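You operate a simulated robot arm through the tools that you are given. There is no shell and no other tool.

Carry out the task below with a simulated robot arm. There is one attempt and no reset: what you move stays moved.

Task
At 4 bar, click the switch knob round till its lamp lights.
Fine: set the bar with the air knob; stop at the first mark where the lamp is lit; then air knob to zero and vent the test panel.

Only the result counts: the job must be done as asked and must still hold three seconds after the hand-in. Knocking over, shifting, dropping, spilling or breaking anything else fails it.

Robot
A 7-joint arm with a three-finger gripper, fixed in place. Base frame: the origin is at the foot of the arm, x ahead of it, y to its left, z up; the work surface is at about z = 0.84. Readings come in m, rad, newtons and seconds.
Its first joint turns from -2.897 to 2.897 rad. Payload 2.69 kg.
Tool frame: the origin (TCP) lies between the finger pads and is the grasp point; the fingertips stand 0.03 m ahead of it; z points along the fingers, y is the line along which they close. The gripper opens to 0.128 m. The gripper's body begins 0.117 m behind the TCP.
Orientation is that of the tool frame in the base frame, as a unit quaternion [x, y, z, w]. With the fingers straight down and closing along the base's y, the tool's x points along the base's -x, its y along +y and its z along -z.

Tools
- The arm moves only by the tool play_rows. Its argument "plan" is a list of rows, each a list of 7 numbers: the turn, a rotation vector about the tool's x, y, z in degrees, then the shift along the tool's x, y, z in m, then the gripper command, from -1 (fully open) to 1 (shut), values between in proportion. In form: [[ax, ay, az, tx, ty, tz, jaw], ...]. A call has 1 to 20 rows; each row is the pose to reach, as a shift and turn from the pose commanded when the call began, along the tool's axes at that moment. Each row takes 0.2 s and may step no farther than 0.05 m and 0.15 rad from the row before; otherwise, or with a gripper value out of range, the whole call is refused. A pose out of reach is approached as far as the arm can. The call stops where the force on the tool passes 60 N (or 10 N more than at its start, if that is more) or the arm is blocked; 0.2 s more then pass. The fingers move at their own pace and stop on an object; they squeeze with about 44 N. The grip force told is the motor's: it shows also when the fingers shut on nothing. Time passes only in rows, and 0.2 s behind the last, so rows that repeat a pose let the fingers close. The reply holds the time, the measured pose of the TCP, the force on the tool along the base axes, the opening and the grip force, in the units named above and with some noise, with the torque about the TCP (base axes, N m) and any sound that the robot's microphone picked up.
- Cameras (640 x 400 px; columns grow to the right, rows downward): "scene" is fixed at [0.0489, 0.4987, 1.4878]; the picture's right is [-0.69, -0.72, 0.00], its down [-0.36, 0.35, -0.86] and it looks along [0.62, -0.60, -0.50] (base axes); focal length 350 px, centre (320, 200). "wrist" rides on the gripper at [0.058, 0.054, -0.131] in the tool frame; the picture's right is [-0.68, 0.74, 0.00], its down [-0.62, -0.57, -0.55] and it looks along [-0.40, -0.37, 0.84] (tool axes); focal length 234 px, centre (320, 200). There is no depth. A picture from a camera that has moved, and an enlarged one, comes with that camera's place and axes in the base frame and with its lens.
- grab_frame(camera): a new picture of that camera. It takes no simulated time.
- slide_trunk(by): slides the trunk up (or, below 0, down) by that many m; the arm rides with it, the base frame stays. It gives what a move gives, with no picture.
- enlarge(camera, box): a new picture of the part [left, top, right, bottom] of that camera's present view, enlarged. It takes no simulated time.
- close_job(): hands the job in; it is judged then, once.

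Nothing tells you positions but the pictures and the camera data. Unless the task says otherwise, let go and move clear before handing in.

The tools are called by a JSON object that holds its "method" and its "body". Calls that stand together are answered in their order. play_rows: Moves the arm, as the interface text tells. Its arguments: {"type":"object","properties":{"plan":{"type":"array","items":{"type":"array","items":{"type":"number"}}}},"required":["plan"]} The other tools are called the same way: slide_trunk (by) slides the trunk up or down; grab_frame (camera) takes a picture; enlarge (camera, box) takes an enlarged picture of a part of a camera's view; close_job () hands the job in.

At the start:

```text
clock: 0.0
tool_pos: [0.7521, 0.1257, 1.1718]
tcp_rot: [0.0, 1.0, 0.001, 0.0]
wrist_force: [-0.6, -0.8, -0.4]
wrist_torque: [-0.01, 0.03, -0.01]
opening: 0.1283
gripper_force: 0.1
trunk travel left (down, up): [-0.15, 0.2]
```

scene: 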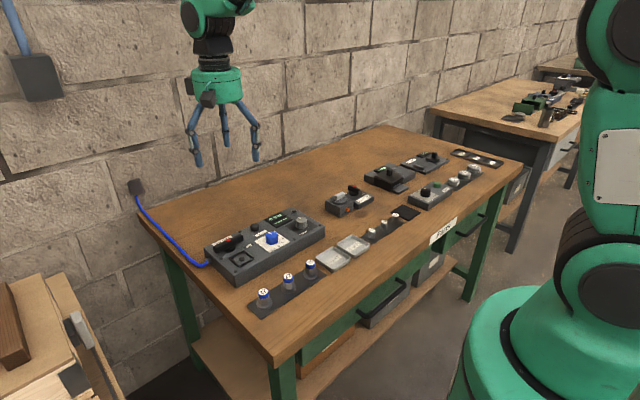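
wrist: 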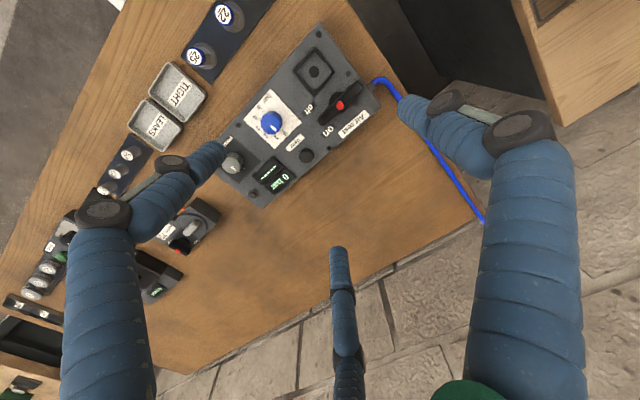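

I see a bench with several test panels; the nearest has an "air feed" lever, a blue knob, a display and a grey knob. I'll take enlarged views to understand the layout before moving.

{"method": "enlarge", "body": {"camera": "scene", "box": [190, 190, 340, 290]}}

{"method": "enlarge", "body": {"camera": "scene", "box": [310, 140, 510, 260]}}

{"method": "enlarge", "body": {"camera": "wrist", "box": [200, 10, 420, 220]}}

{"method": "enlarge", "body": {"camera": "wrist", "box": [0, 100, 240, 320]}}

```text
4.00 times, centred on (265, 240) of scene
camera zoom: at [0.0489, 0.4987, 1.4878], right [-0.69, -0.72, 0.0], down [-0.36, 0.35, -0.86], along [0.62, -0.6, -0.5], focal length 1401 px, centre (540, 40)
```

zoom: 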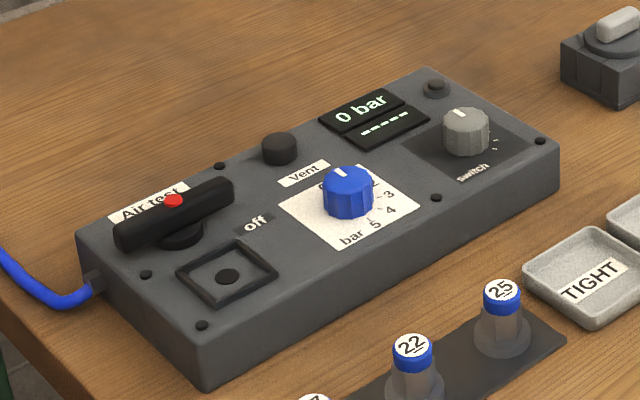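

```text
3.20 times, centred on (410, 200) of scene
camera zoom: at [0.0489, 0.4987, 1.4878], right [-0.69, -0.72, 0.0], down [-0.36, 0.35, -0.86], along [0.62, -0.6, -0.5], focal length 1121 px, centre (32, 200)
```

zoom: 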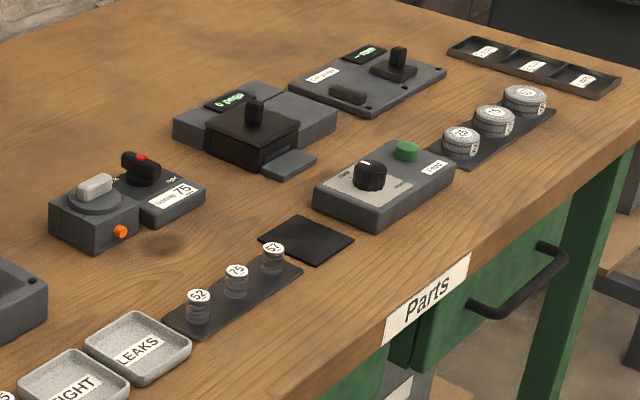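

```text
1.90 times, centred on (310, 115) of wrist
camera zoom: at [0.6947, 0.1808, 1.3024], right [0.68, 0.74, 0.0], down [0.62, -0.57, 0.55], along [0.4, -0.37, -0.84], focal length 446 px, centre (339, 362)
```

zoom: 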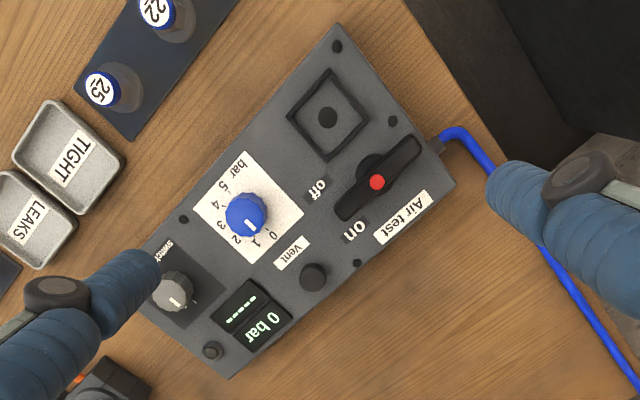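

```text
1.82 times, centred on (120, 210) of wrist
camera zoom: at [0.6947, 0.1808, 1.3024], right [0.68, 0.74, 0.0], down [0.62, -0.57, 0.55], along [0.4, -0.37, -0.84], focal length 426 px, centre (684, 182)
```

zoom: 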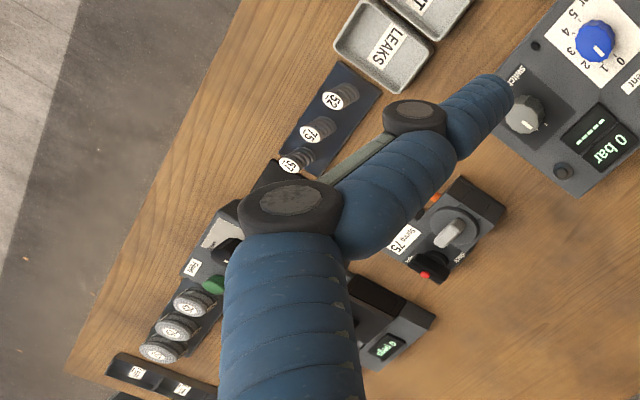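

The near panel seems aligned with the base axes (x≈0.68–0.83, y≈-0.13–0.19, top z≈0.88), with dial marks 0–5 on the blue knob. I'll zoom in more on the dial, switch, lamp and lever.

{"method": "enlarge", "body": {"camera": "scene", "box": [205, 225, 261, 260]}}

{"method": "enlarge", "body": {"camera": "scene", "box": [250, 205, 330, 255]}}

{"method": "enlarge", "body": {"camera": "wrist", "box": [220, 80, 316, 140]}}

{"method": "enlarge", "body": {"camera": "wrist", "box": [296, 60, 392, 120]}}

{"method": "enlarge", "body": {"camera": "wrist", "box": [216, 140, 312, 200]}}

```text
11.43 times, centred on (233, 242) of scene
camera zoom: at [0.0489, 0.4987, 1.4878], right [-0.69, -0.72, 0.0], down [-0.36, 0.35, -0.86], along [0.62, -0.6, -0.5], focal length 4004 px, centre (1314, -286)
```

zoom: 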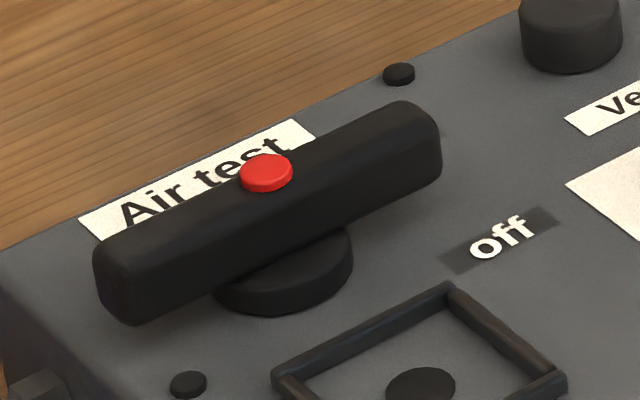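

```text
8.00 times, centred on (290, 230) of scene
camera zoom: at [0.0489, 0.4987, 1.4878], right [-0.69, -0.72, 0.0], down [-0.36, 0.35, -0.86], along [0.62, -0.6, -0.5], focal length 2802 px, centre (560, -40)
```

zoom: 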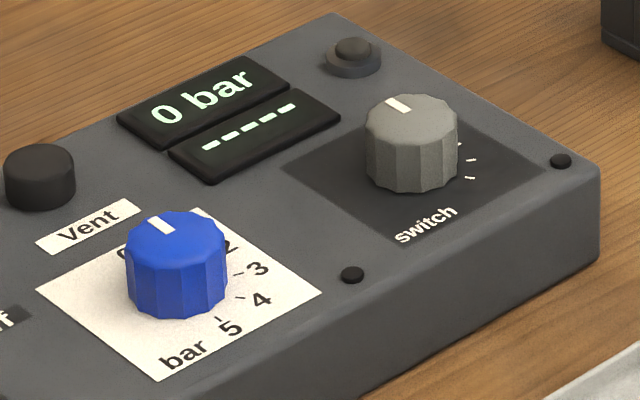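

```text
6.67 times, centred on (268, 110) of wrist
camera zoom: at [0.6947, 0.1808, 1.3024], right [0.68, 0.74, 0.0], down [0.62, -0.57, 0.55], along [0.4, -0.37, -0.84], focal length 1561 px, centre (667, 800)
```

zoom: 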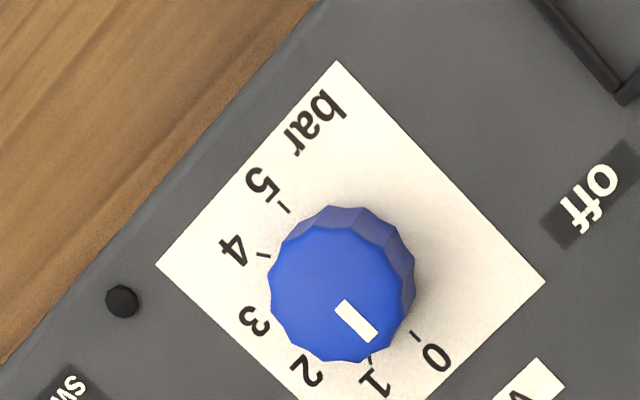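

```text
6.67 times, centred on (344, 90) of wrist
camera zoom: at [0.6947, 0.1808, 1.3024], right [0.68, 0.74, 0.0], down [0.62, -0.57, 0.55], along [0.4, -0.37, -0.84], focal length 1561 px, centre (160, 933)
```

zoom: 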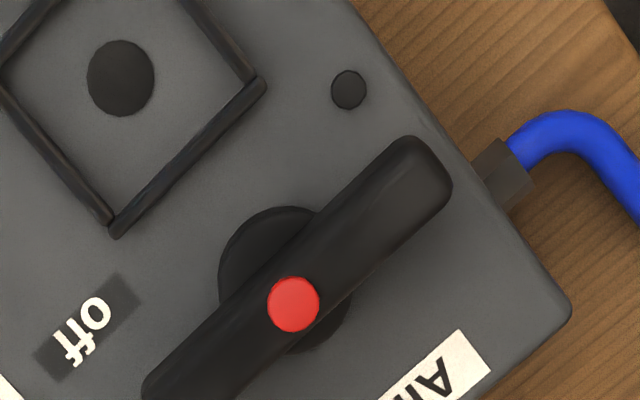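

```text
6.67 times, centred on (264, 170) of wrist
camera zoom: at [0.6947, 0.1808, 1.3024], right [0.68, 0.74, 0.0], down [0.62, -0.57, 0.55], along [0.4, -0.37, -0.84], focal length 1561 px, centre (693, 400)
```

zoom: 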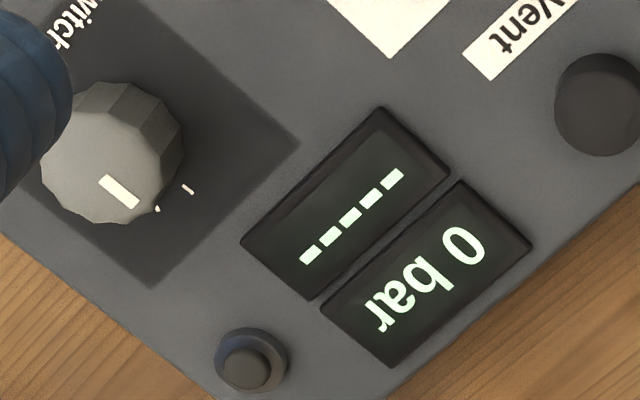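

The blue air knob is at about (0.716, 0.046) with marks 0→5 over a half turn clockwise (about 36° per bar). The grey switch knob is at about (0.716, -0.055), Vent at about (0.80, 0.049) and the lamp near (0.787, -0.093). I'll move above the blue knob with the gripper half closed and look closer.

{"method": "play_rows", "body": {"plan": [[0, 0, 0, 0.007, -0.016, 0.025, -0.5], [0, 0, 0, 0.014, -0.032, 0.05, 0], [0, 0, 0, 0.021, -0.048, 0.075, 0], [0, 0, 0, 0.029, -0.064, 0.1, 0], [0, 0, 0, 0.036, -0.08, 0.125, 0], [0, 0, 0, 0.036, -0.08, 0.125, 0]]}}

{"method": "grab_frame", "body": {"camera": "wrist"}}

{"method": "grab_frame", "body": {"camera": "scene"}}

```text
clock: 1.4
tool_pos: [0.7172, 0.0449, 1.046]
tcp_rot: [-0.001, 1.0, 0.0, 0.0]
wrist_force: [0.2, 0.0, -0.5]
wrist_torque: [0.04, 0.0, 0.01]
opening: 0.064
gripper_force: 0.2
trunk travel left (down, up): [-0.15, 0.2]
```

```text
taken
camera wrist: at [0.6602, 0.0999, 1.1769], right [0.68, 0.74, 0.0], down [0.62, -0.57, 0.55], along [0.4, -0.37, -0.84], focal length 234 px, centre (320, 200)
```

wrist: 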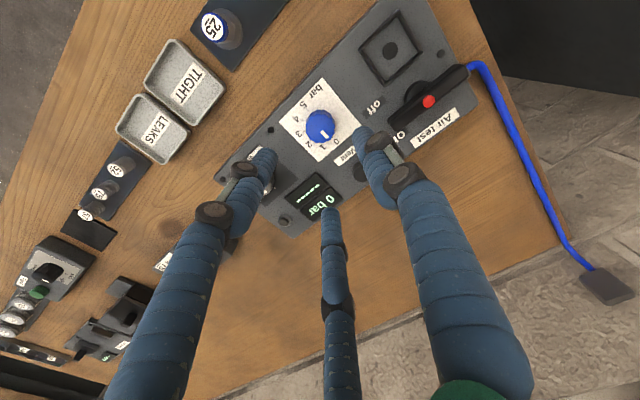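

```text
taken
```

scene: 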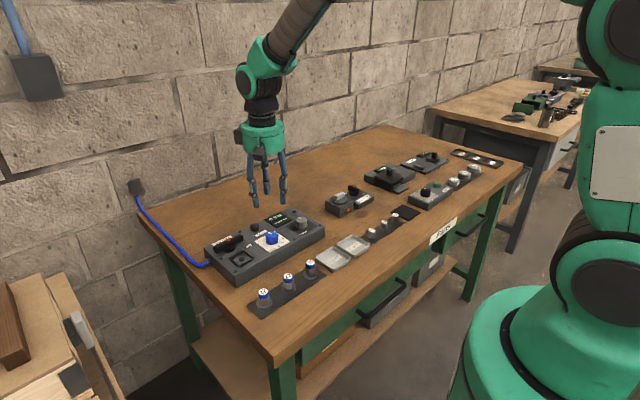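

The view confirms the knob almost directly below the tool. I'll zoom to pin down the knob centre, heights and the lever state.

{"method": "enlarge", "body": {"camera": "wrist", "box": [270, 80, 366, 140]}}

{"method": "enlarge", "body": {"camera": "wrist", "box": [350, 20, 478, 160]}}

{"method": "enlarge", "body": {"camera": "wrist", "box": [230, 140, 358, 240]}}

{"method": "enlarge", "body": {"camera": "scene", "box": [200, 180, 330, 280]}}

```text
6.67 times, centred on (318, 110) of wrist
camera zoom: at [0.6602, 0.0999, 1.1769], right [0.68, 0.74, 0.0], down [0.62, -0.57, 0.55], along [0.4, -0.37, -0.84], focal length 1561 px, centre (333, 800)
```

zoom: 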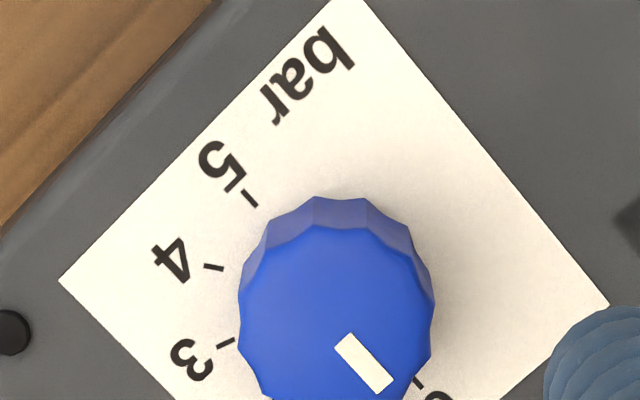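

```text
2.86 times, centred on (414, 90) of wrist
camera zoom: at [0.6602, 0.0999, 1.1769], right [0.68, 0.74, 0.0], down [0.62, -0.57, 0.55], along [0.4, -0.37, -0.84], focal length 669 px, centre (51, 514)
```

zoom: 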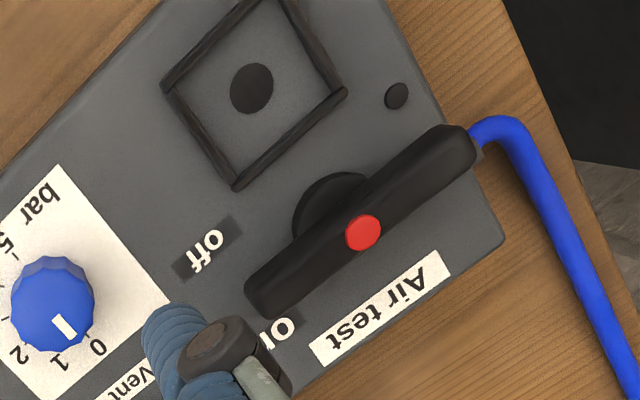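

```text
4.00 times, centred on (294, 190) of wrist
camera zoom: at [0.6602, 0.0999, 1.1769], right [0.68, 0.74, 0.0], down [0.62, -0.57, 0.55], along [0.4, -0.37, -0.84], focal length 937 px, centre (424, 240)
```

zoom: 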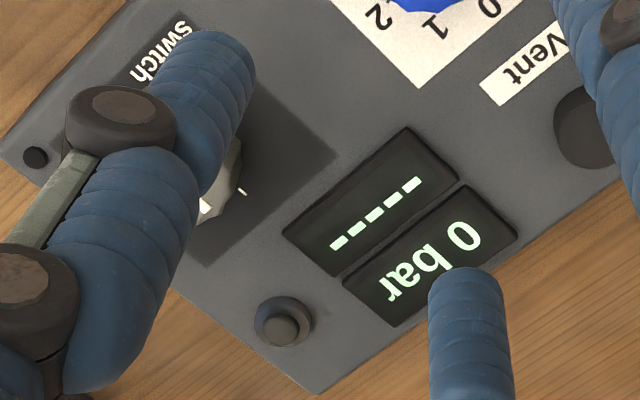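

```text
4.00 times, centred on (265, 230) of scene
camera zoom: at [0.0489, 0.4987, 1.4878], right [-0.69, -0.72, 0.0], down [-0.36, 0.35, -0.86], along [0.62, -0.6, -0.5], focal length 1401 px, centre (540, 80)
```

zoom: 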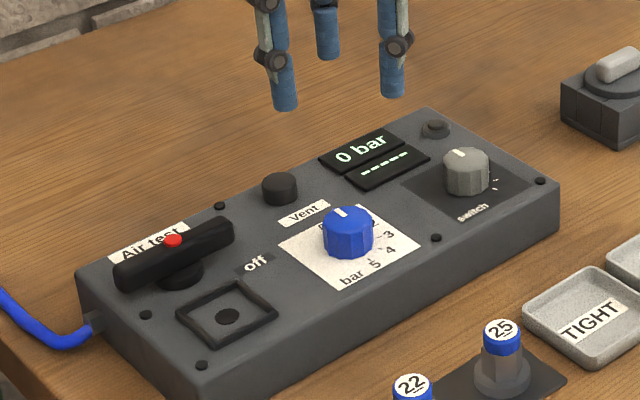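

I'm above the blue knob (centre about 0.717, 0.047, top z≈0.90, panel top ≈0.88). The dial spans 144° from 0 to 4, so I'll first wind the wrist back by about 72° (counter-clockwise) at this safe height and check it is reachable.

{"method": "play_rows", "body": {"plan": [[0, 0, -8, 0, 0, 0, 0], [0, 0, -16, 0, 0, 0, 0], [0, 0, -24, 0, 0, 0, 0], [0, 0, -32, 0, 0, 0, 0], [0, 0, -40, 0, 0, 0, 0], [0, 0, -48, 0, 0, 0, 0], [0, 0, -56, 0, 0, 0, 0], [0, 0, -64, 0, 0, 0, 0], [0, 0, -72, 0, 0, 0, 0], [0, 0, -72, 0, 0.002, 0, 0]]}}

{"method": "grab_frame", "body": {"camera": "wrist"}}

```text
clock: 3.6
tool_pos: [0.7159, 0.0471, 1.047]
tcp_rot: [-0.589, 0.808, 0.001, 0.0]
wrist_force: [-0.4, -0.9, 0.2]
wrist_torque: [-0.01, -0.01, -0.02]
opening: 0.0639
gripper_force: 0.1
trunk travel left (down, up): [-0.15, 0.2]
```

```text
taken
camera wrist: at [0.6483, 0.0095, 1.1773], right [-0.49, 0.87, 0.0], down [0.73, 0.41, 0.55], along [0.48, 0.27, -0.84], focal length 234 px, centre (320, 200)
```

wrist: 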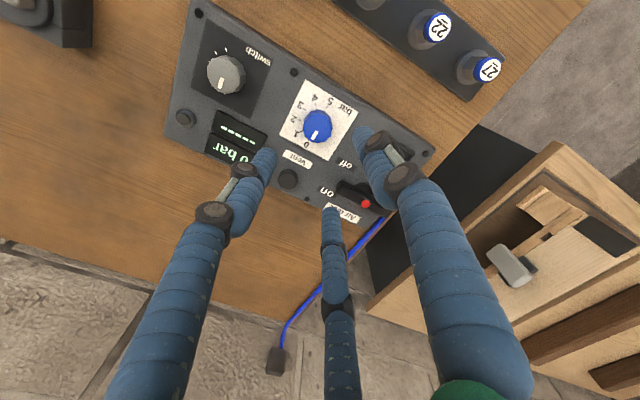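

The wind-back was reached exactly. From this angle I can see the switch and its marks well, so I'll zoom in on them and the knob.

{"method": "enlarge", "body": {"camera": "wrist", "box": [165, 20, 293, 100]}}

{"method": "enlarge", "body": {"camera": "wrist", "box": [270, 90, 366, 150]}}

{"method": "enlarge", "body": {"camera": "wrist", "box": [165, 80, 293, 180]}}

{"method": "enlarge", "body": {"camera": "wrist", "box": [310, 130, 438, 230]}}

```text
5.00 times, centred on (229, 60) of wrist
camera zoom: at [0.6483, 0.0095, 1.1773], right [-0.49, 0.87, 0.0], down [0.73, 0.41, 0.55], along [0.48, 0.27, -0.84], focal length 1171 px, centre (775, 900)
```

zoom: 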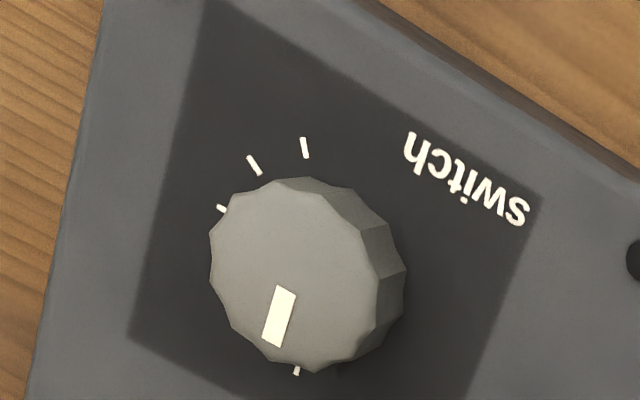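

```text
6.67 times, centred on (318, 120) of wrist
camera zoom: at [0.6483, 0.0095, 1.1773], right [-0.49, 0.87, 0.0], down [0.73, 0.41, 0.55], along [0.48, 0.27, -0.84], focal length 1561 px, centre (333, 733)
```

zoom: 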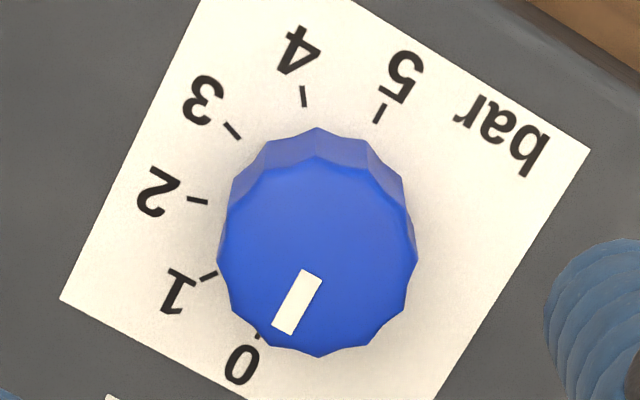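

```text
4.00 times, centred on (229, 130) of wrist
camera zoom: at [0.6483, 0.0095, 1.1773], right [-0.49, 0.87, 0.0], down [0.73, 0.41, 0.55], along [0.48, 0.27, -0.84], focal length 937 px, centre (684, 480)
```

zoom: 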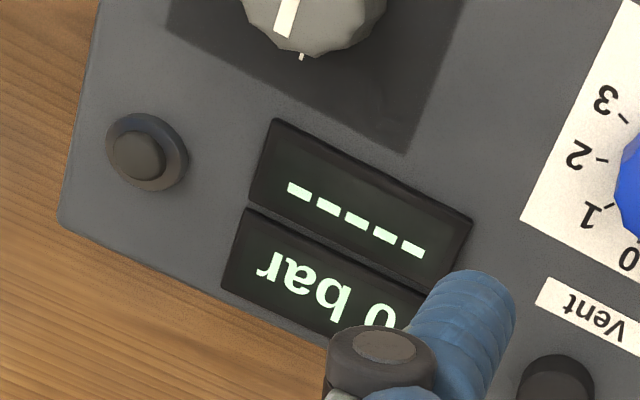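

```text
4.00 times, centred on (374, 180) of wrist
camera zoom: at [0.6483, 0.0095, 1.1773], right [-0.49, 0.87, 0.0], down [0.73, 0.41, 0.55], along [0.48, 0.27, -0.84], focal length 937 px, centre (104, 280)
```

zoom: 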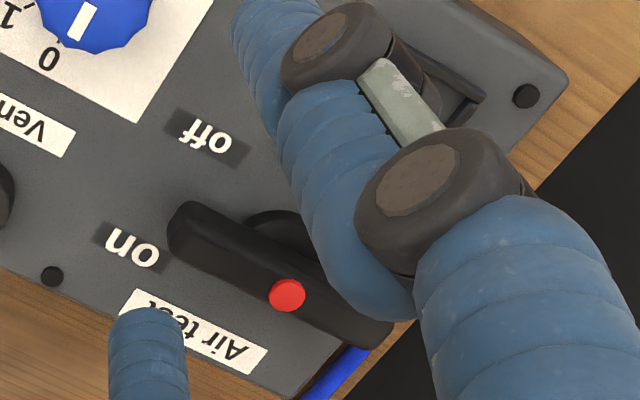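

Wrist range is fine, and the dial marks and switch marks are clear. Now I'll lower around the blue knob with the fingers open to about 6 cm, stopping short to check the centring.

{"method": "play_rows", "body": {"plan": [[0, 0, 0, -0.0006, -0.0019, 0.03, 0], [0, 0, 0, -0.0006, -0.0019, 0.06, 0], [0, 0, 0, -0.0006, -0.0019, 0.09, 0], [0, 0, 0, -0.0006, -0.0019, 0.11, 0], [0, 0, 0, -0.0006, -0.0019, 0.11, 0]]}}

{"method": "grab_frame", "body": {"camera": "wrist"}}

{"method": "enlarge", "body": {"camera": "scene", "box": [216, 175, 328, 260]}}

```text
clock: 4.8
tool_pos: [0.7208, 0.0478, 0.9361]
tcp_rot: [-0.588, 0.809, 0.0, 0.0]
wrist_force: [-0.2, -0.3, 0.0]
wrist_torque: [0.04, 0.03, 0.0]
opening: 0.0638
gripper_force: 0.0
trunk travel left (down, up): [-0.15, 0.2]
```

```text
taken
camera wrist: at [0.6513, 0.0105, 1.0665], right [-0.49, 0.87, 0.0], down [0.73, 0.41, 0.55], along [0.48, 0.27, -0.84], focal length 234 px, centre (320, 200)
```

wrist: 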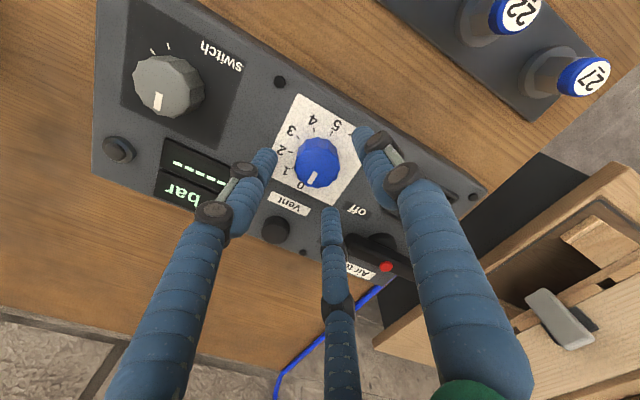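

```text
4.71 times, centred on (272, 218) of scene
camera zoom: at [0.0489, 0.4987, 1.4878], right [-0.69, -0.72, 0.0], down [-0.36, 0.35, -0.86], along [0.62, -0.6, -0.5], focal length 1648 px, centre (546, 118)
```

zoom: 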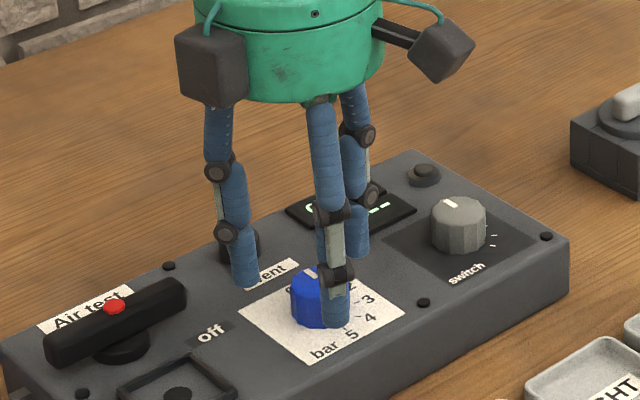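

The fingers surround the knob. I'll zoom to check centring before going further down.

{"method": "enlarge", "body": {"camera": "wrist", "box": [256, 110, 384, 230]}}

{"method": "enlarge", "body": {"camera": "scene", "box": [240, 200, 304, 245]}}

```text
3.33 times, centred on (320, 170) of wrist
camera zoom: at [0.6513, 0.0105, 1.0665], right [-0.49, 0.87, 0.0], down [0.73, 0.41, 0.55], along [0.48, 0.27, -0.84], focal length 781 px, centre (320, 300)
```

zoom: 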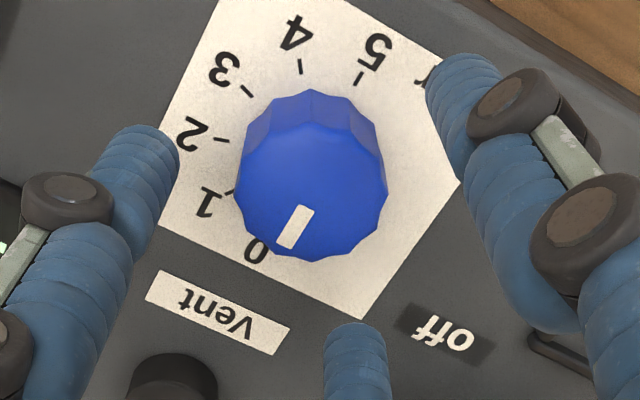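

```text
8.89 times, centred on (272, 222) of scene
camera zoom: at [0.0489, 0.4987, 1.4878], right [-0.69, -0.72, 0.0], down [-0.36, 0.35, -0.86], along [0.62, -0.6, -0.5], focal length 3114 px, centre (747, 0)
```

zoom: 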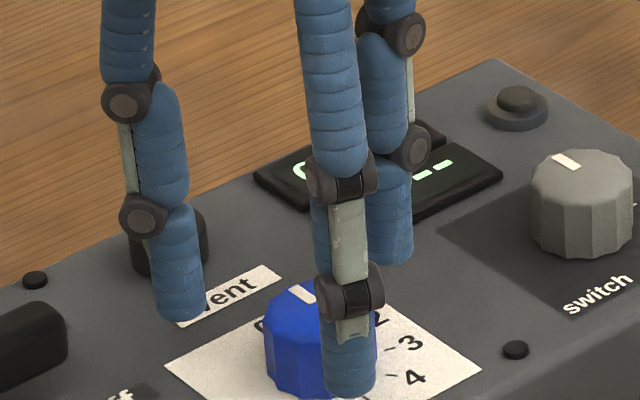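

The knob is within about 2 mm of centre. I'll nudge, lower so the fingertips sit just above the panel, and close on the knob.

{"method": "play_rows", "body": {"plan": [[0, 0, 0, 0.002, 0, 0.009, 0], [0, 0, 0, 0.002, 0, 0.018, 0], [0, 0, 0, 0.002, 0, 0.018, 0.3], [0, 0, 0, 0.002, 0, 0.018, 1], [0, 0, 0, 0.002, 0, 0.018, 1], [0, 0, 0, 0.002, 0, 0.018, 1]]}}

{"method": "grab_frame", "body": {"camera": "wrist"}}

{"method": "enlarge", "body": {"camera": "scene", "box": [216, 175, 328, 260]}}

```text
clock: 6.2
tool_pos: [0.7188, 0.0452, 0.9186]
tcp_rot: [-0.588, 0.809, 0.0, 0.001]
wrist_force: [5.5, -23.0, -2.3]
wrist_torque: [-0.94, -0.28, -0.06]
opening: 0.0329
gripper_force: 45.1
trunk travel left (down, up): [-0.15, 0.2]
```

```text
taken
camera wrist: at [0.6498, 0.0076, 1.0493], right [-0.49, 0.87, 0.0], down [0.73, 0.41, 0.55], along [0.48, 0.27, -0.84], focal length 234 px, centre (320, 200)
```

wrist: 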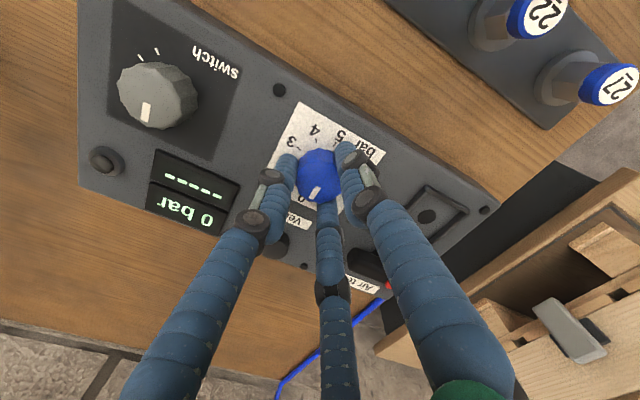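

```text
4.71 times, centred on (272, 218) of scene
camera zoom: at [0.0489, 0.4987, 1.4878], right [-0.69, -0.72, 0.0], down [-0.36, 0.35, -0.86], along [0.62, -0.6, -0.5], focal length 1648 px, centre (546, 118)
```

zoom: 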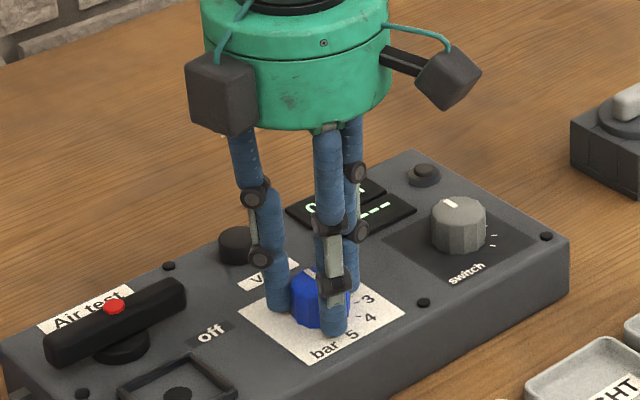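

The knob is gripped (opening 0.033 m); the side force of about 23 N says I'm roughly 1.4 mm too far in +y. I'll correct that and turn 16° clockwise as a test to see whether the knob and pressure respond.

{"method": "play_rows", "body": {"plan": [[0, 0, 0, 0.0012, -0.0008, 0, 1], [0, 0, 4, 0.0012, -0.0008, 0, 1], [0, 0, 8, 0.0012, -0.0008, 0, 1], [0, 0, 12, 0.0012, -0.0008, 0, 1], [0, 0, 16, 0.0012, -0.0008, 0, 1], [0, 0, 16, 0.0012, -0.0008, 0, 1]]}}

{"method": "grab_frame", "body": {"camera": "wrist"}}

{"method": "enlarge", "body": {"camera": "wrist", "box": [256, 110, 384, 230]}}

```text
clock: 7.6
tool_pos: [0.7178, 0.046, 0.919]
tcp_rot: [-0.469, 0.883, 0.0, 0.0]
wrist_force: [3.4, 4.8, 2.1]
wrist_torque: [0.38, 0.04, -0.02]
opening: 0.0328
gripper_force: 45.3
trunk travel left (down, up): [-0.15, 0.2]
```

```text
taken
camera wrist: at [0.6418, 0.0281, 1.0494], right [-0.23, 0.97, 0.0], down [0.81, 0.19, 0.55], along [0.53, 0.13, -0.84], focal length 234 px, centre (320, 200)
```

wrist: 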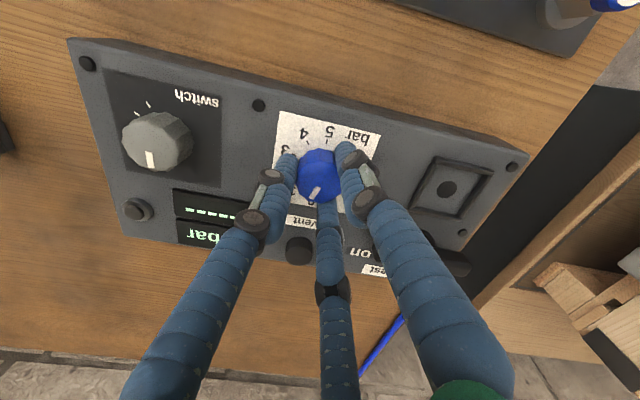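

```text
3.33 times, centred on (320, 170) of wrist
camera zoom: at [0.6418, 0.0281, 1.0494], right [-0.23, 0.97, 0.0], down [0.81, 0.19, 0.55], along [0.53, 0.13, -0.84], focal length 781 px, centre (320, 300)
```

zoom: 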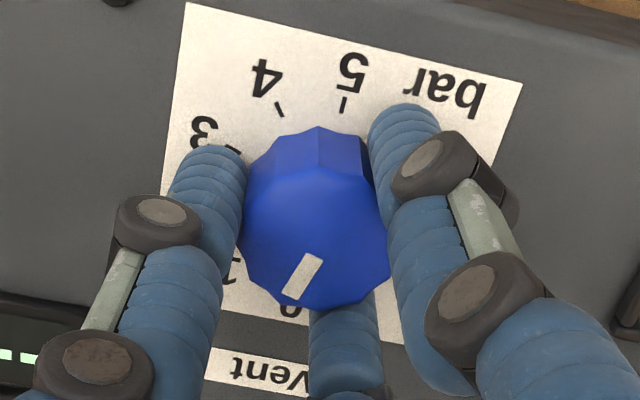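

The knob turns with the gripper and side force is small. I'll check the display from both cameras before turning further.

{"method": "enlarge", "body": {"camera": "scene", "box": [250, 200, 314, 245]}}

{"method": "enlarge", "body": {"camera": "wrist", "box": [160, 180, 260, 250]}}

```text
8.89 times, centred on (282, 222) of scene
camera zoom: at [0.0489, 0.4987, 1.4878], right [-0.69, -0.72, 0.0], down [-0.36, 0.35, -0.86], along [0.62, -0.6, -0.5], focal length 3114 px, centre (658, 0)
```

zoom: 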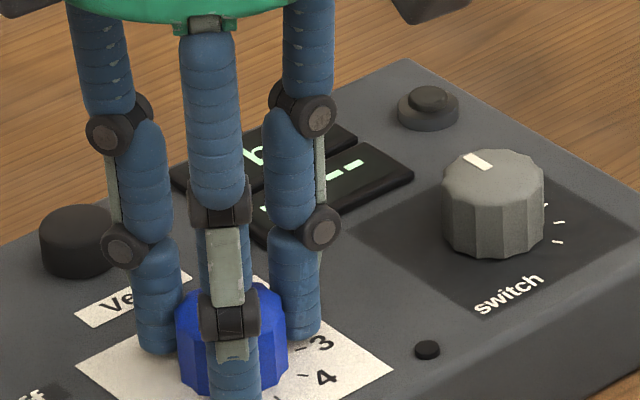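

```text
5.71 times, centred on (210, 215) of wrist
camera zoom: at [0.6418, 0.0281, 1.0494], right [-0.23, 0.97, 0.0], down [0.81, 0.19, 0.55], along [0.53, 0.13, -0.84], focal length 1338 px, centre (949, 114)
```

zoom: 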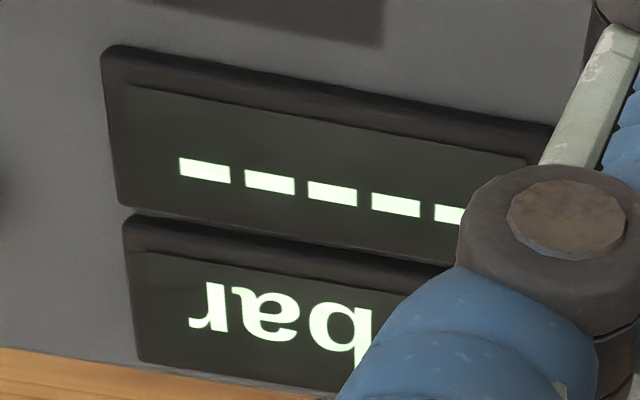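

The digit is hidden by a finger. I'll turn another 24° and check again.

{"method": "play_rows", "body": {"plan": [[0, 0, 5, 0, 0, 0, 1], [0, 0, 10, 0, 0, 0, 1], [0, 0, 15, 0, 0, 0, 1], [0, 0, 20, 0, 0, 0, 1], [0, 0, 24, 0, 0, 0, 1], [0, 0, 24, 0, 0, 0, 1]]}}

{"method": "grab_frame", "body": {"camera": "wrist"}}

{"method": "enlarge", "body": {"camera": "scene", "box": [250, 200, 314, 245]}}

```text
clock: 9.0
tool_pos: [0.7176, 0.0456, 0.9178]
tcp_rot: [-0.276, 0.961, 0.0, 0.0]
wrist_force: [6.5, 15.4, -1.4]
wrist_torque: [0.59, -0.25, 0.04]
opening: 0.0331
gripper_force: 45.0
trunk travel left (down, up): [-0.15, 0.2]
```

```text
taken
camera wrist: at [0.641, 0.0611, 1.0493], right [0.18, 0.98, 0.0], down [0.82, -0.15, 0.55], along [0.54, -0.1, -0.84], focal length 234 px, centre (320, 200)
```

wrist: 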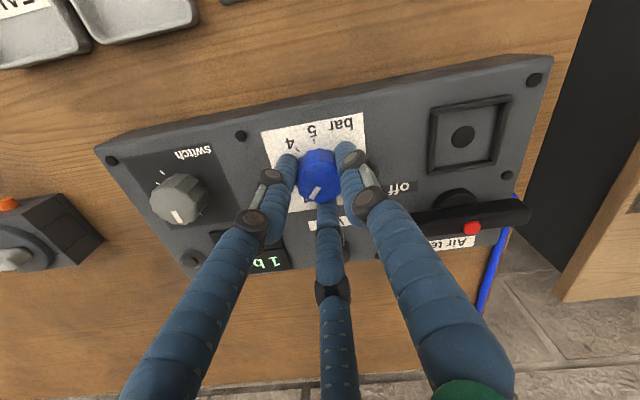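

```text
8.89 times, centred on (282, 222) of scene
camera zoom: at [0.0489, 0.4987, 1.4878], right [-0.69, -0.72, 0.0], down [-0.36, 0.35, -0.86], along [0.62, -0.6, -0.5], focal length 3114 px, centre (658, 0)
```

zoom: 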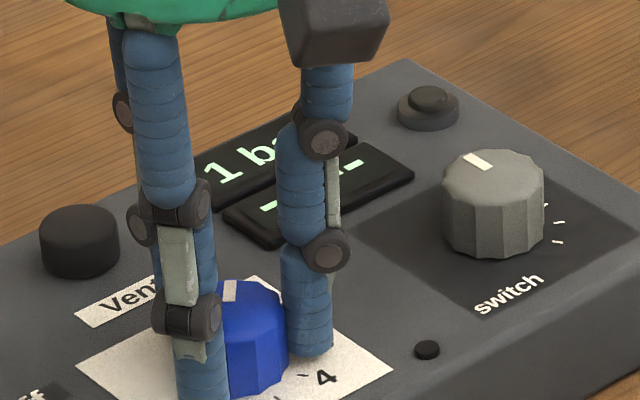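

The display now reads 1 bar at about 40° turned, so the air feed works. I'll continue clockwise with a small lateral correction, toward about 3 bar, then check.

{"method": "play_rows", "body": {"plan": [[0, 0, 6, -0.0008, 0.0006, 0, 1], [0, 0, 12, -0.0008, 0.0006, 0, 1], [0, 0, 18, -0.0008, 0.0006, 0, 1], [0, 0, 24, -0.0008, 0.0006, 0, 1], [0, 0, 30, -0.0008, 0.0006, 0, 1], [0, 0, 36, -0.0008, 0.0006, 0, 1], [0, 0, 42, -0.0008, 0.0006, 0, 1], [0, 0, 48, -0.0008, 0.0006, 0, 1], [0, 0, 54, -0.0008, 0.0006, 0, 1], [0, 0, 60, -0.0008, 0.0006, 0, 1], [0, 0, 66, -0.0008, 0.0006, 0, 1], [0, 0, 68, -0.0008, 0.0006, 0, 1], [0, 0, 68, -0.0008, 0.0006, 0, 1]]}}

{"method": "grab_frame", "body": {"camera": "wrist"}}

{"method": "enlarge", "body": {"camera": "scene", "box": [250, 200, 314, 245]}}

```text
clock: 11.8
tool_pos: [0.7183, 0.046, 0.9196]
tcp_rot: [0.309, 0.951, 0.0, 0.0]
wrist_force: [2.2, -11.4, 0.3]
wrist_torque: [-0.32, -0.08, 0.02]
opening: 0.0328
gripper_force: 44.6
trunk travel left (down, up): [-0.15, 0.2]
```

```text
taken
camera wrist: at [0.7033, 0.1241, 1.0494], right [0.98, 0.2, 0.0], down [0.17, -0.82, 0.55], along [0.11, -0.54, -0.84], focal length 234 px, centre (320, 200)
```

wrist: 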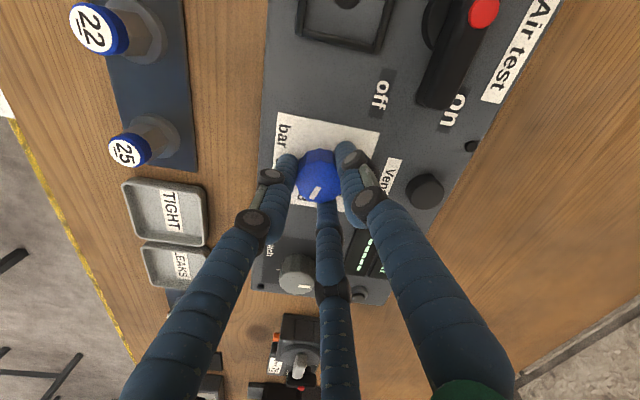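

```text
8.89 times, centred on (282, 222) of scene
camera zoom: at [0.0489, 0.4987, 1.4878], right [-0.69, -0.72, 0.0], down [-0.36, 0.35, -0.86], along [0.62, -0.6, -0.5], focal length 3114 px, centre (658, 0)
```

zoom: 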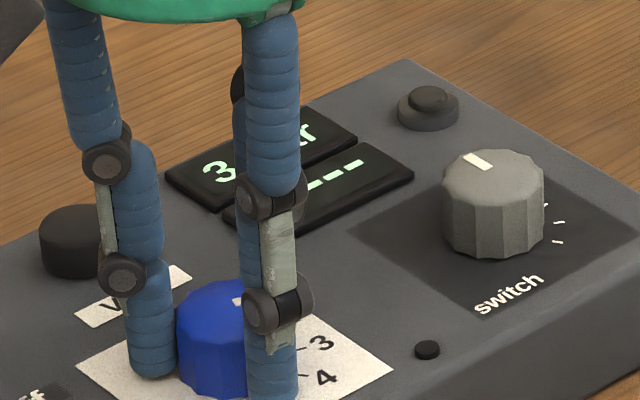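

3 bar at 108° as expected. I'll turn the last 36° to the 4 bar mark.

{"method": "play_rows", "body": {"plan": [[0, 0, 6, -0.0004, -0.0004, 0, 1], [0, 0, 12, -0.0004, -0.0004, 0, 1], [0, 0, 18, -0.0004, -0.0004, 0, 1], [0, 0, 24, -0.0004, -0.0004, 0, 1], [0, 0, 30, -0.0004, -0.0004, 0, 1], [0, 0, 36, -0.0004, -0.0004, 0, 1], [0, 0, 36, -0.0004, -0.0004, 0, 1]]}}

{"method": "grab_frame", "body": {"camera": "wrist"}}

{"method": "enlarge", "body": {"camera": "wrist", "box": [256, 110, 384, 230]}}

{"method": "enlarge", "body": {"camera": "scene", "box": [250, 200, 314, 245]}}

```text
clock: 13.4
tool_pos: [0.7175, 0.0451, 0.918]
tcp_rot: [0.588, 0.809, 0.0, -0.001]
wrist_force: [-1.7, 2.7, -6.4]
wrist_torque: [0.17, 0.17, -0.02]
opening: 0.0327
gripper_force: 44.6
trunk travel left (down, up): [-0.15, 0.2]
```

```text
taken
camera wrist: at [0.7523, 0.1185, 1.0494], right [0.91, -0.42, 0.0], down [-0.35, -0.76, 0.55], along [-0.23, -0.5, -0.84], focal length 234 px, centre (320, 200)
```

wrist: 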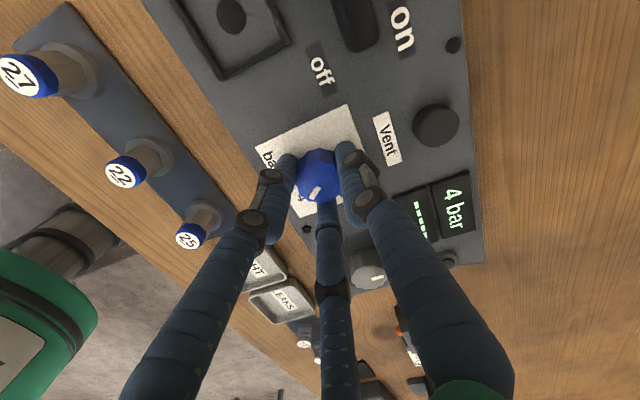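

```text
3.33 times, centred on (320, 170) of wrist
camera zoom: at [0.7523, 0.1185, 1.0494], right [0.91, -0.42, 0.0], down [-0.35, -0.76, 0.55], along [-0.23, -0.5, -0.84], focal length 781 px, centre (320, 300)
```

zoom: 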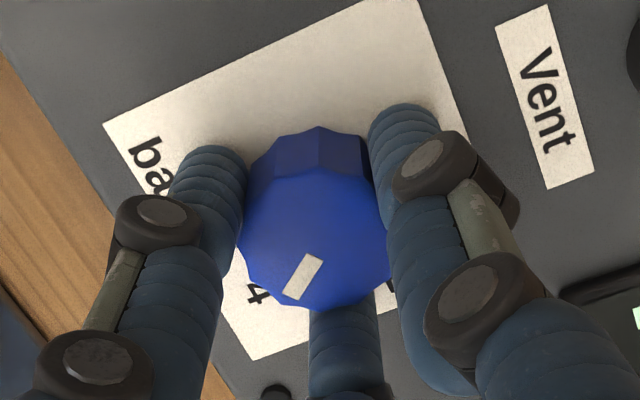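

```text
8.89 times, centred on (282, 222) of scene
camera zoom: at [0.0489, 0.4987, 1.4878], right [-0.69, -0.72, 0.0], down [-0.36, 0.35, -0.86], along [0.62, -0.6, -0.5], focal length 3114 px, centre (658, 0)
```

zoom: 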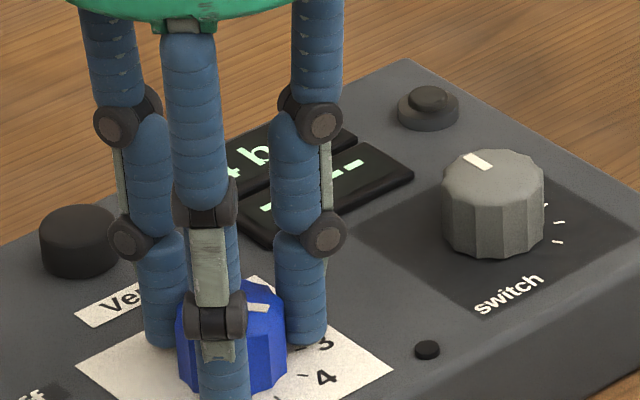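

The display reads 4 bar and the knob has followed without slipping. I'll release, lift straight up, and check that 4 bar holds.

{"method": "play_rows", "body": {"plan": [[0, 0, 0, 0, 0, 0, 0.2], [0, 0, 0, 0, 0, 0, 0], [0, 0, 0, 0, 0, 0, 0], [0, 0, 0, 0, 0, -0.02, 0], [0, 0, 0, 0, 0, -0.05, 0], [0, 0, 0, 0, 0, -0.09, 0], [0, 0, 0, 0, 0, -0.09, 0]]}}

{"method": "grab_frame", "body": {"camera": "wrist"}}

{"method": "enlarge", "body": {"camera": "scene", "box": [240, 200, 320, 250]}}

```text
clock: 15.0
tool_pos: [0.7177, 0.0461, 1.0096]
tcp_rot: [0.588, 0.809, 0.0, 0.0]
wrist_force: [0.0, -0.2, 1.0]
wrist_torque: [-0.04, -0.02, -0.03]
opening: 0.0638
gripper_force: 0.0
trunk travel left (down, up): [-0.15, 0.2]
```

```text
taken
camera wrist: at [0.7519, 0.1193, 1.1406], right [0.91, -0.42, 0.0], down [-0.35, -0.76, 0.55], along [-0.23, -0.5, -0.84], focal length 234 px, centre (320, 200)
```

wrist: 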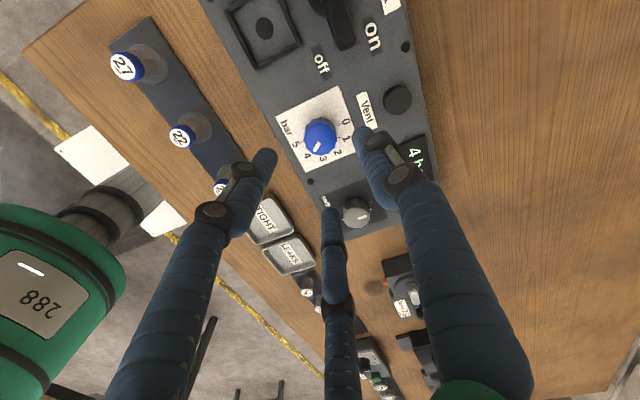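

```text
8.00 times, centred on (280, 225) of scene
camera zoom: at [0.0489, 0.4987, 1.4878], right [-0.69, -0.72, 0.0], down [-0.36, 0.35, -0.86], along [0.62, -0.6, -0.5], focal length 2802 px, centre (640, 0)
```

zoom: 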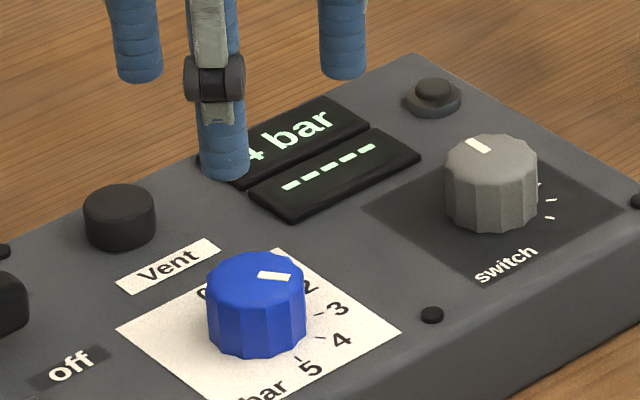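

4 bar holds after release. I'll verify the pointer against the 4 mark.

{"method": "enlarge", "body": {"camera": "wrist", "box": [270, 80, 366, 180]}}

{"method": "enlarge", "body": {"camera": "wrist", "box": [310, 140, 438, 240]}}

```text
4.00 times, centred on (318, 130) of wrist
camera zoom: at [0.7519, 0.1193, 1.1406], right [0.91, -0.42, 0.0], down [-0.35, -0.76, 0.55], along [-0.23, -0.5, -0.84], focal length 937 px, centre (328, 480)
```

zoom: 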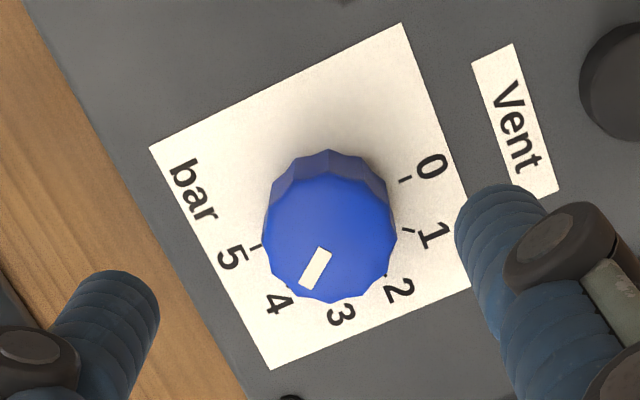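

```text
4.00 times, centred on (374, 190) of wrist
camera zoom: at [0.7519, 0.1193, 1.1406], right [0.91, -0.42, 0.0], down [-0.35, -0.76, 0.55], along [-0.23, -0.5, -0.84], focal length 937 px, centre (104, 240)
```

zoom: 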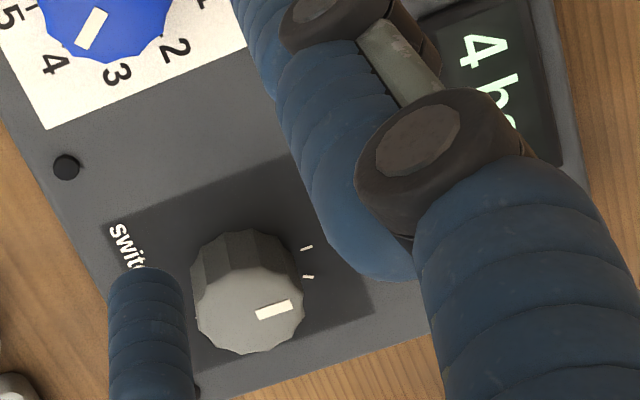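

The pointer is on or very near 4 and the display says 4 bar. Next I'll wind the wrist back 144° while moving across to above the grey switch knob.

{"method": "play_rows", "body": {"plan": [[0, 0, -8, -0.0057, -0.0019, 0, 0], [0, 0, -16, -0.0114, -0.0037, 0, 0], [0, 0, -24, -0.0171, -0.0056, 0, 0], [0, 0, -32, -0.0228, -0.0074, 0, 0], [0, 0, -40, -0.0285, -0.0093, 0, 0], [0, 0, -48, -0.0342, -0.0111, 0, 0], [0, 0, -56, -0.0399, -0.013, 0, 0], [0, 0, -64, -0.0456, -0.0148, 0, 0], [0, 0, -72, -0.0513, -0.0167, 0, 0], [0, 0, -80, -0.057, -0.0186, 0, 0], [0, 0, -88, -0.0627, -0.0204, 0, 0], [0, 0, -96, -0.0684, -0.0223, 0, 0], [0, 0, -104, -0.0741, -0.0241, 0, 0], [0, 0, -112, -0.0798, -0.026, 0, 0], [0, 0, -120, -0.0855, -0.0278, 0, 0], [0, 0, -128, -0.0912, -0.0297, 0, 0], [0, 0, -136, -0.0969, -0.0315, 0, 0], [0, 0, -144, -0.1027, -0.0334, 0, 0], [0, 0, -144, -0.1027, -0.0334, 0, 0]]}}

{"method": "grab_frame", "body": {"camera": "wrist"}}

{"method": "enlarge", "body": {"camera": "wrist", "box": [256, 90, 384, 190]}}

{"method": "enlarge", "body": {"camera": "scene", "box": [240, 200, 320, 250]}}

```text
clock: 19.0
tool_pos: [0.7186, -0.0638, 1.0085]
tcp_rot: [-0.589, 0.808, 0.0, 0.0]
wrist_force: [-0.6, -0.3, -0.3]
wrist_torque: [0.04, 0.0, -0.01]
opening: 0.0639
gripper_force: 0.1
trunk travel left (down, up): [-0.15, 0.2]
```

```text
taken
camera wrist: at [0.6503, -0.1011, 1.1392], right [-0.49, 0.87, 0.0], down [0.73, 0.41, 0.55], along [0.48, 0.27, -0.84], focal length 234 px, centre (320, 200)
```

wrist: 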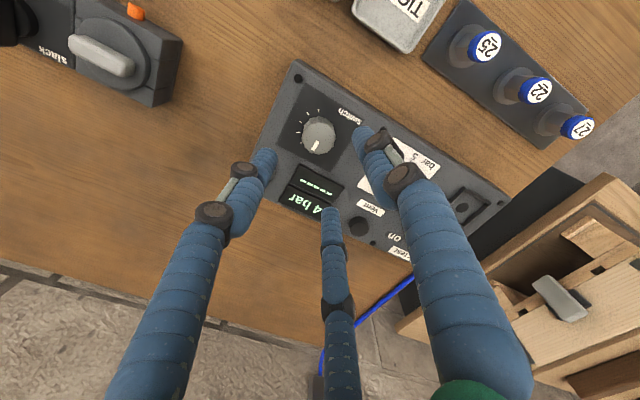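

```text
4.00 times, centred on (320, 140) of wrist
camera zoom: at [0.6503, -0.1011, 1.1392], right [-0.49, 0.87, 0.0], down [0.73, 0.41, 0.55], along [0.48, 0.27, -0.84], focal length 937 px, centre (320, 440)
```

zoom: 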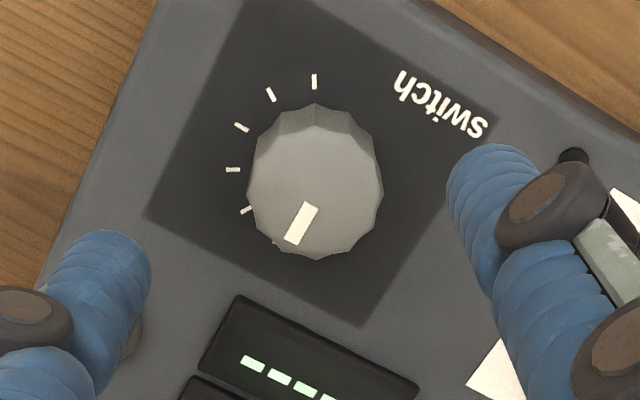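

```text
8.00 times, centred on (280, 225) of scene
camera zoom: at [0.0489, 0.4987, 1.4878], right [-0.69, -0.72, 0.0], down [-0.36, 0.35, -0.86], along [0.62, -0.6, -0.5], focal length 2802 px, centre (640, 0)
```

zoom: 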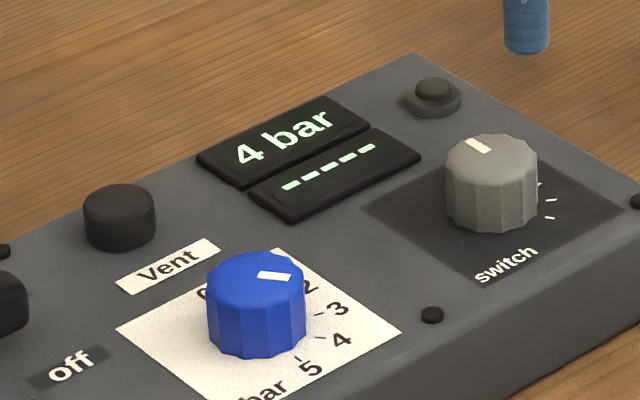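

The switch marks are clear: six marks, 30° apart, 0° (current) to 150°. The grey knob is centred at about (0.719, -0.062), right below the tool. I'll lower and grip it.

{"method": "play_rows", "body": {"plan": [[0, 0, 0, 0, 0, 0.03, 0], [0, 0, 0, 0, 0, 0.06, 0], [0, 0, 0, 0, 0, 0.08, 0], [0, 0, 0, 0, 0, 0.09, 0], [0, 0, 0, 0, 0, 0.09, 0.3], [0, 0, 0, 0, 0, 0.09, 1], [0, 0, 0, 0, 0, 0.09, 1], [0, 0, 0, 0, 0, 0.09, 1]]}}

{"method": "grab_frame", "body": {"camera": "wrist"}}

{"method": "enlarge", "body": {"camera": "scene", "box": [240, 195, 336, 255]}}

```text
clock: 20.8
tool_pos: [0.7178, -0.0635, 0.9181]
tcp_rot: [-0.588, 0.809, 0.0, 0.0]
wrist_force: [1.9, -30.1, -3.6]
wrist_torque: [-1.17, -0.19, -0.01]
opening: 0.0331
gripper_force: 44.5
trunk travel left (down, up): [-0.15, 0.2]
```

```text
taken
camera wrist: at [0.65, -0.1024, 1.0502], right [-0.49, 0.87, 0.0], down [0.73, 0.41, 0.55], along [0.48, 0.27, -0.84], focal length 234 px, centre (320, 200)
```

wrist: 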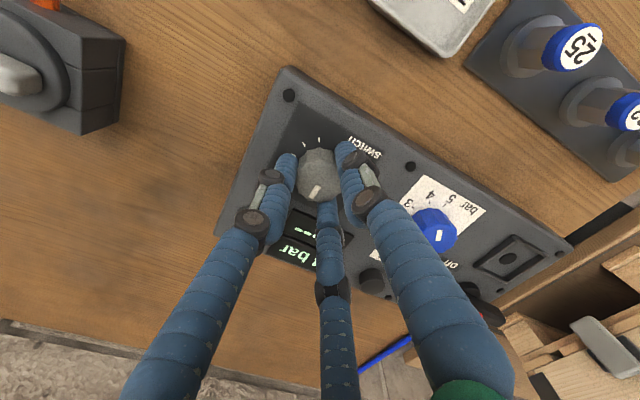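

```text
6.67 times, centred on (288, 225) of scene
camera zoom: at [0.0489, 0.4987, 1.4878], right [-0.69, -0.72, 0.0], down [-0.36, 0.35, -0.86], along [0.62, -0.6, -0.5], focal length 2335 px, centre (533, 33)
```

zoom: 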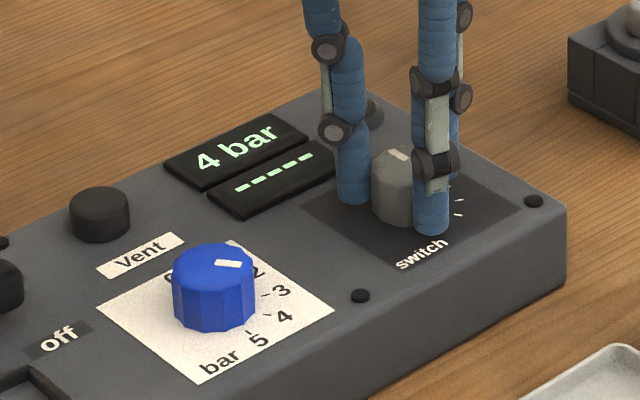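

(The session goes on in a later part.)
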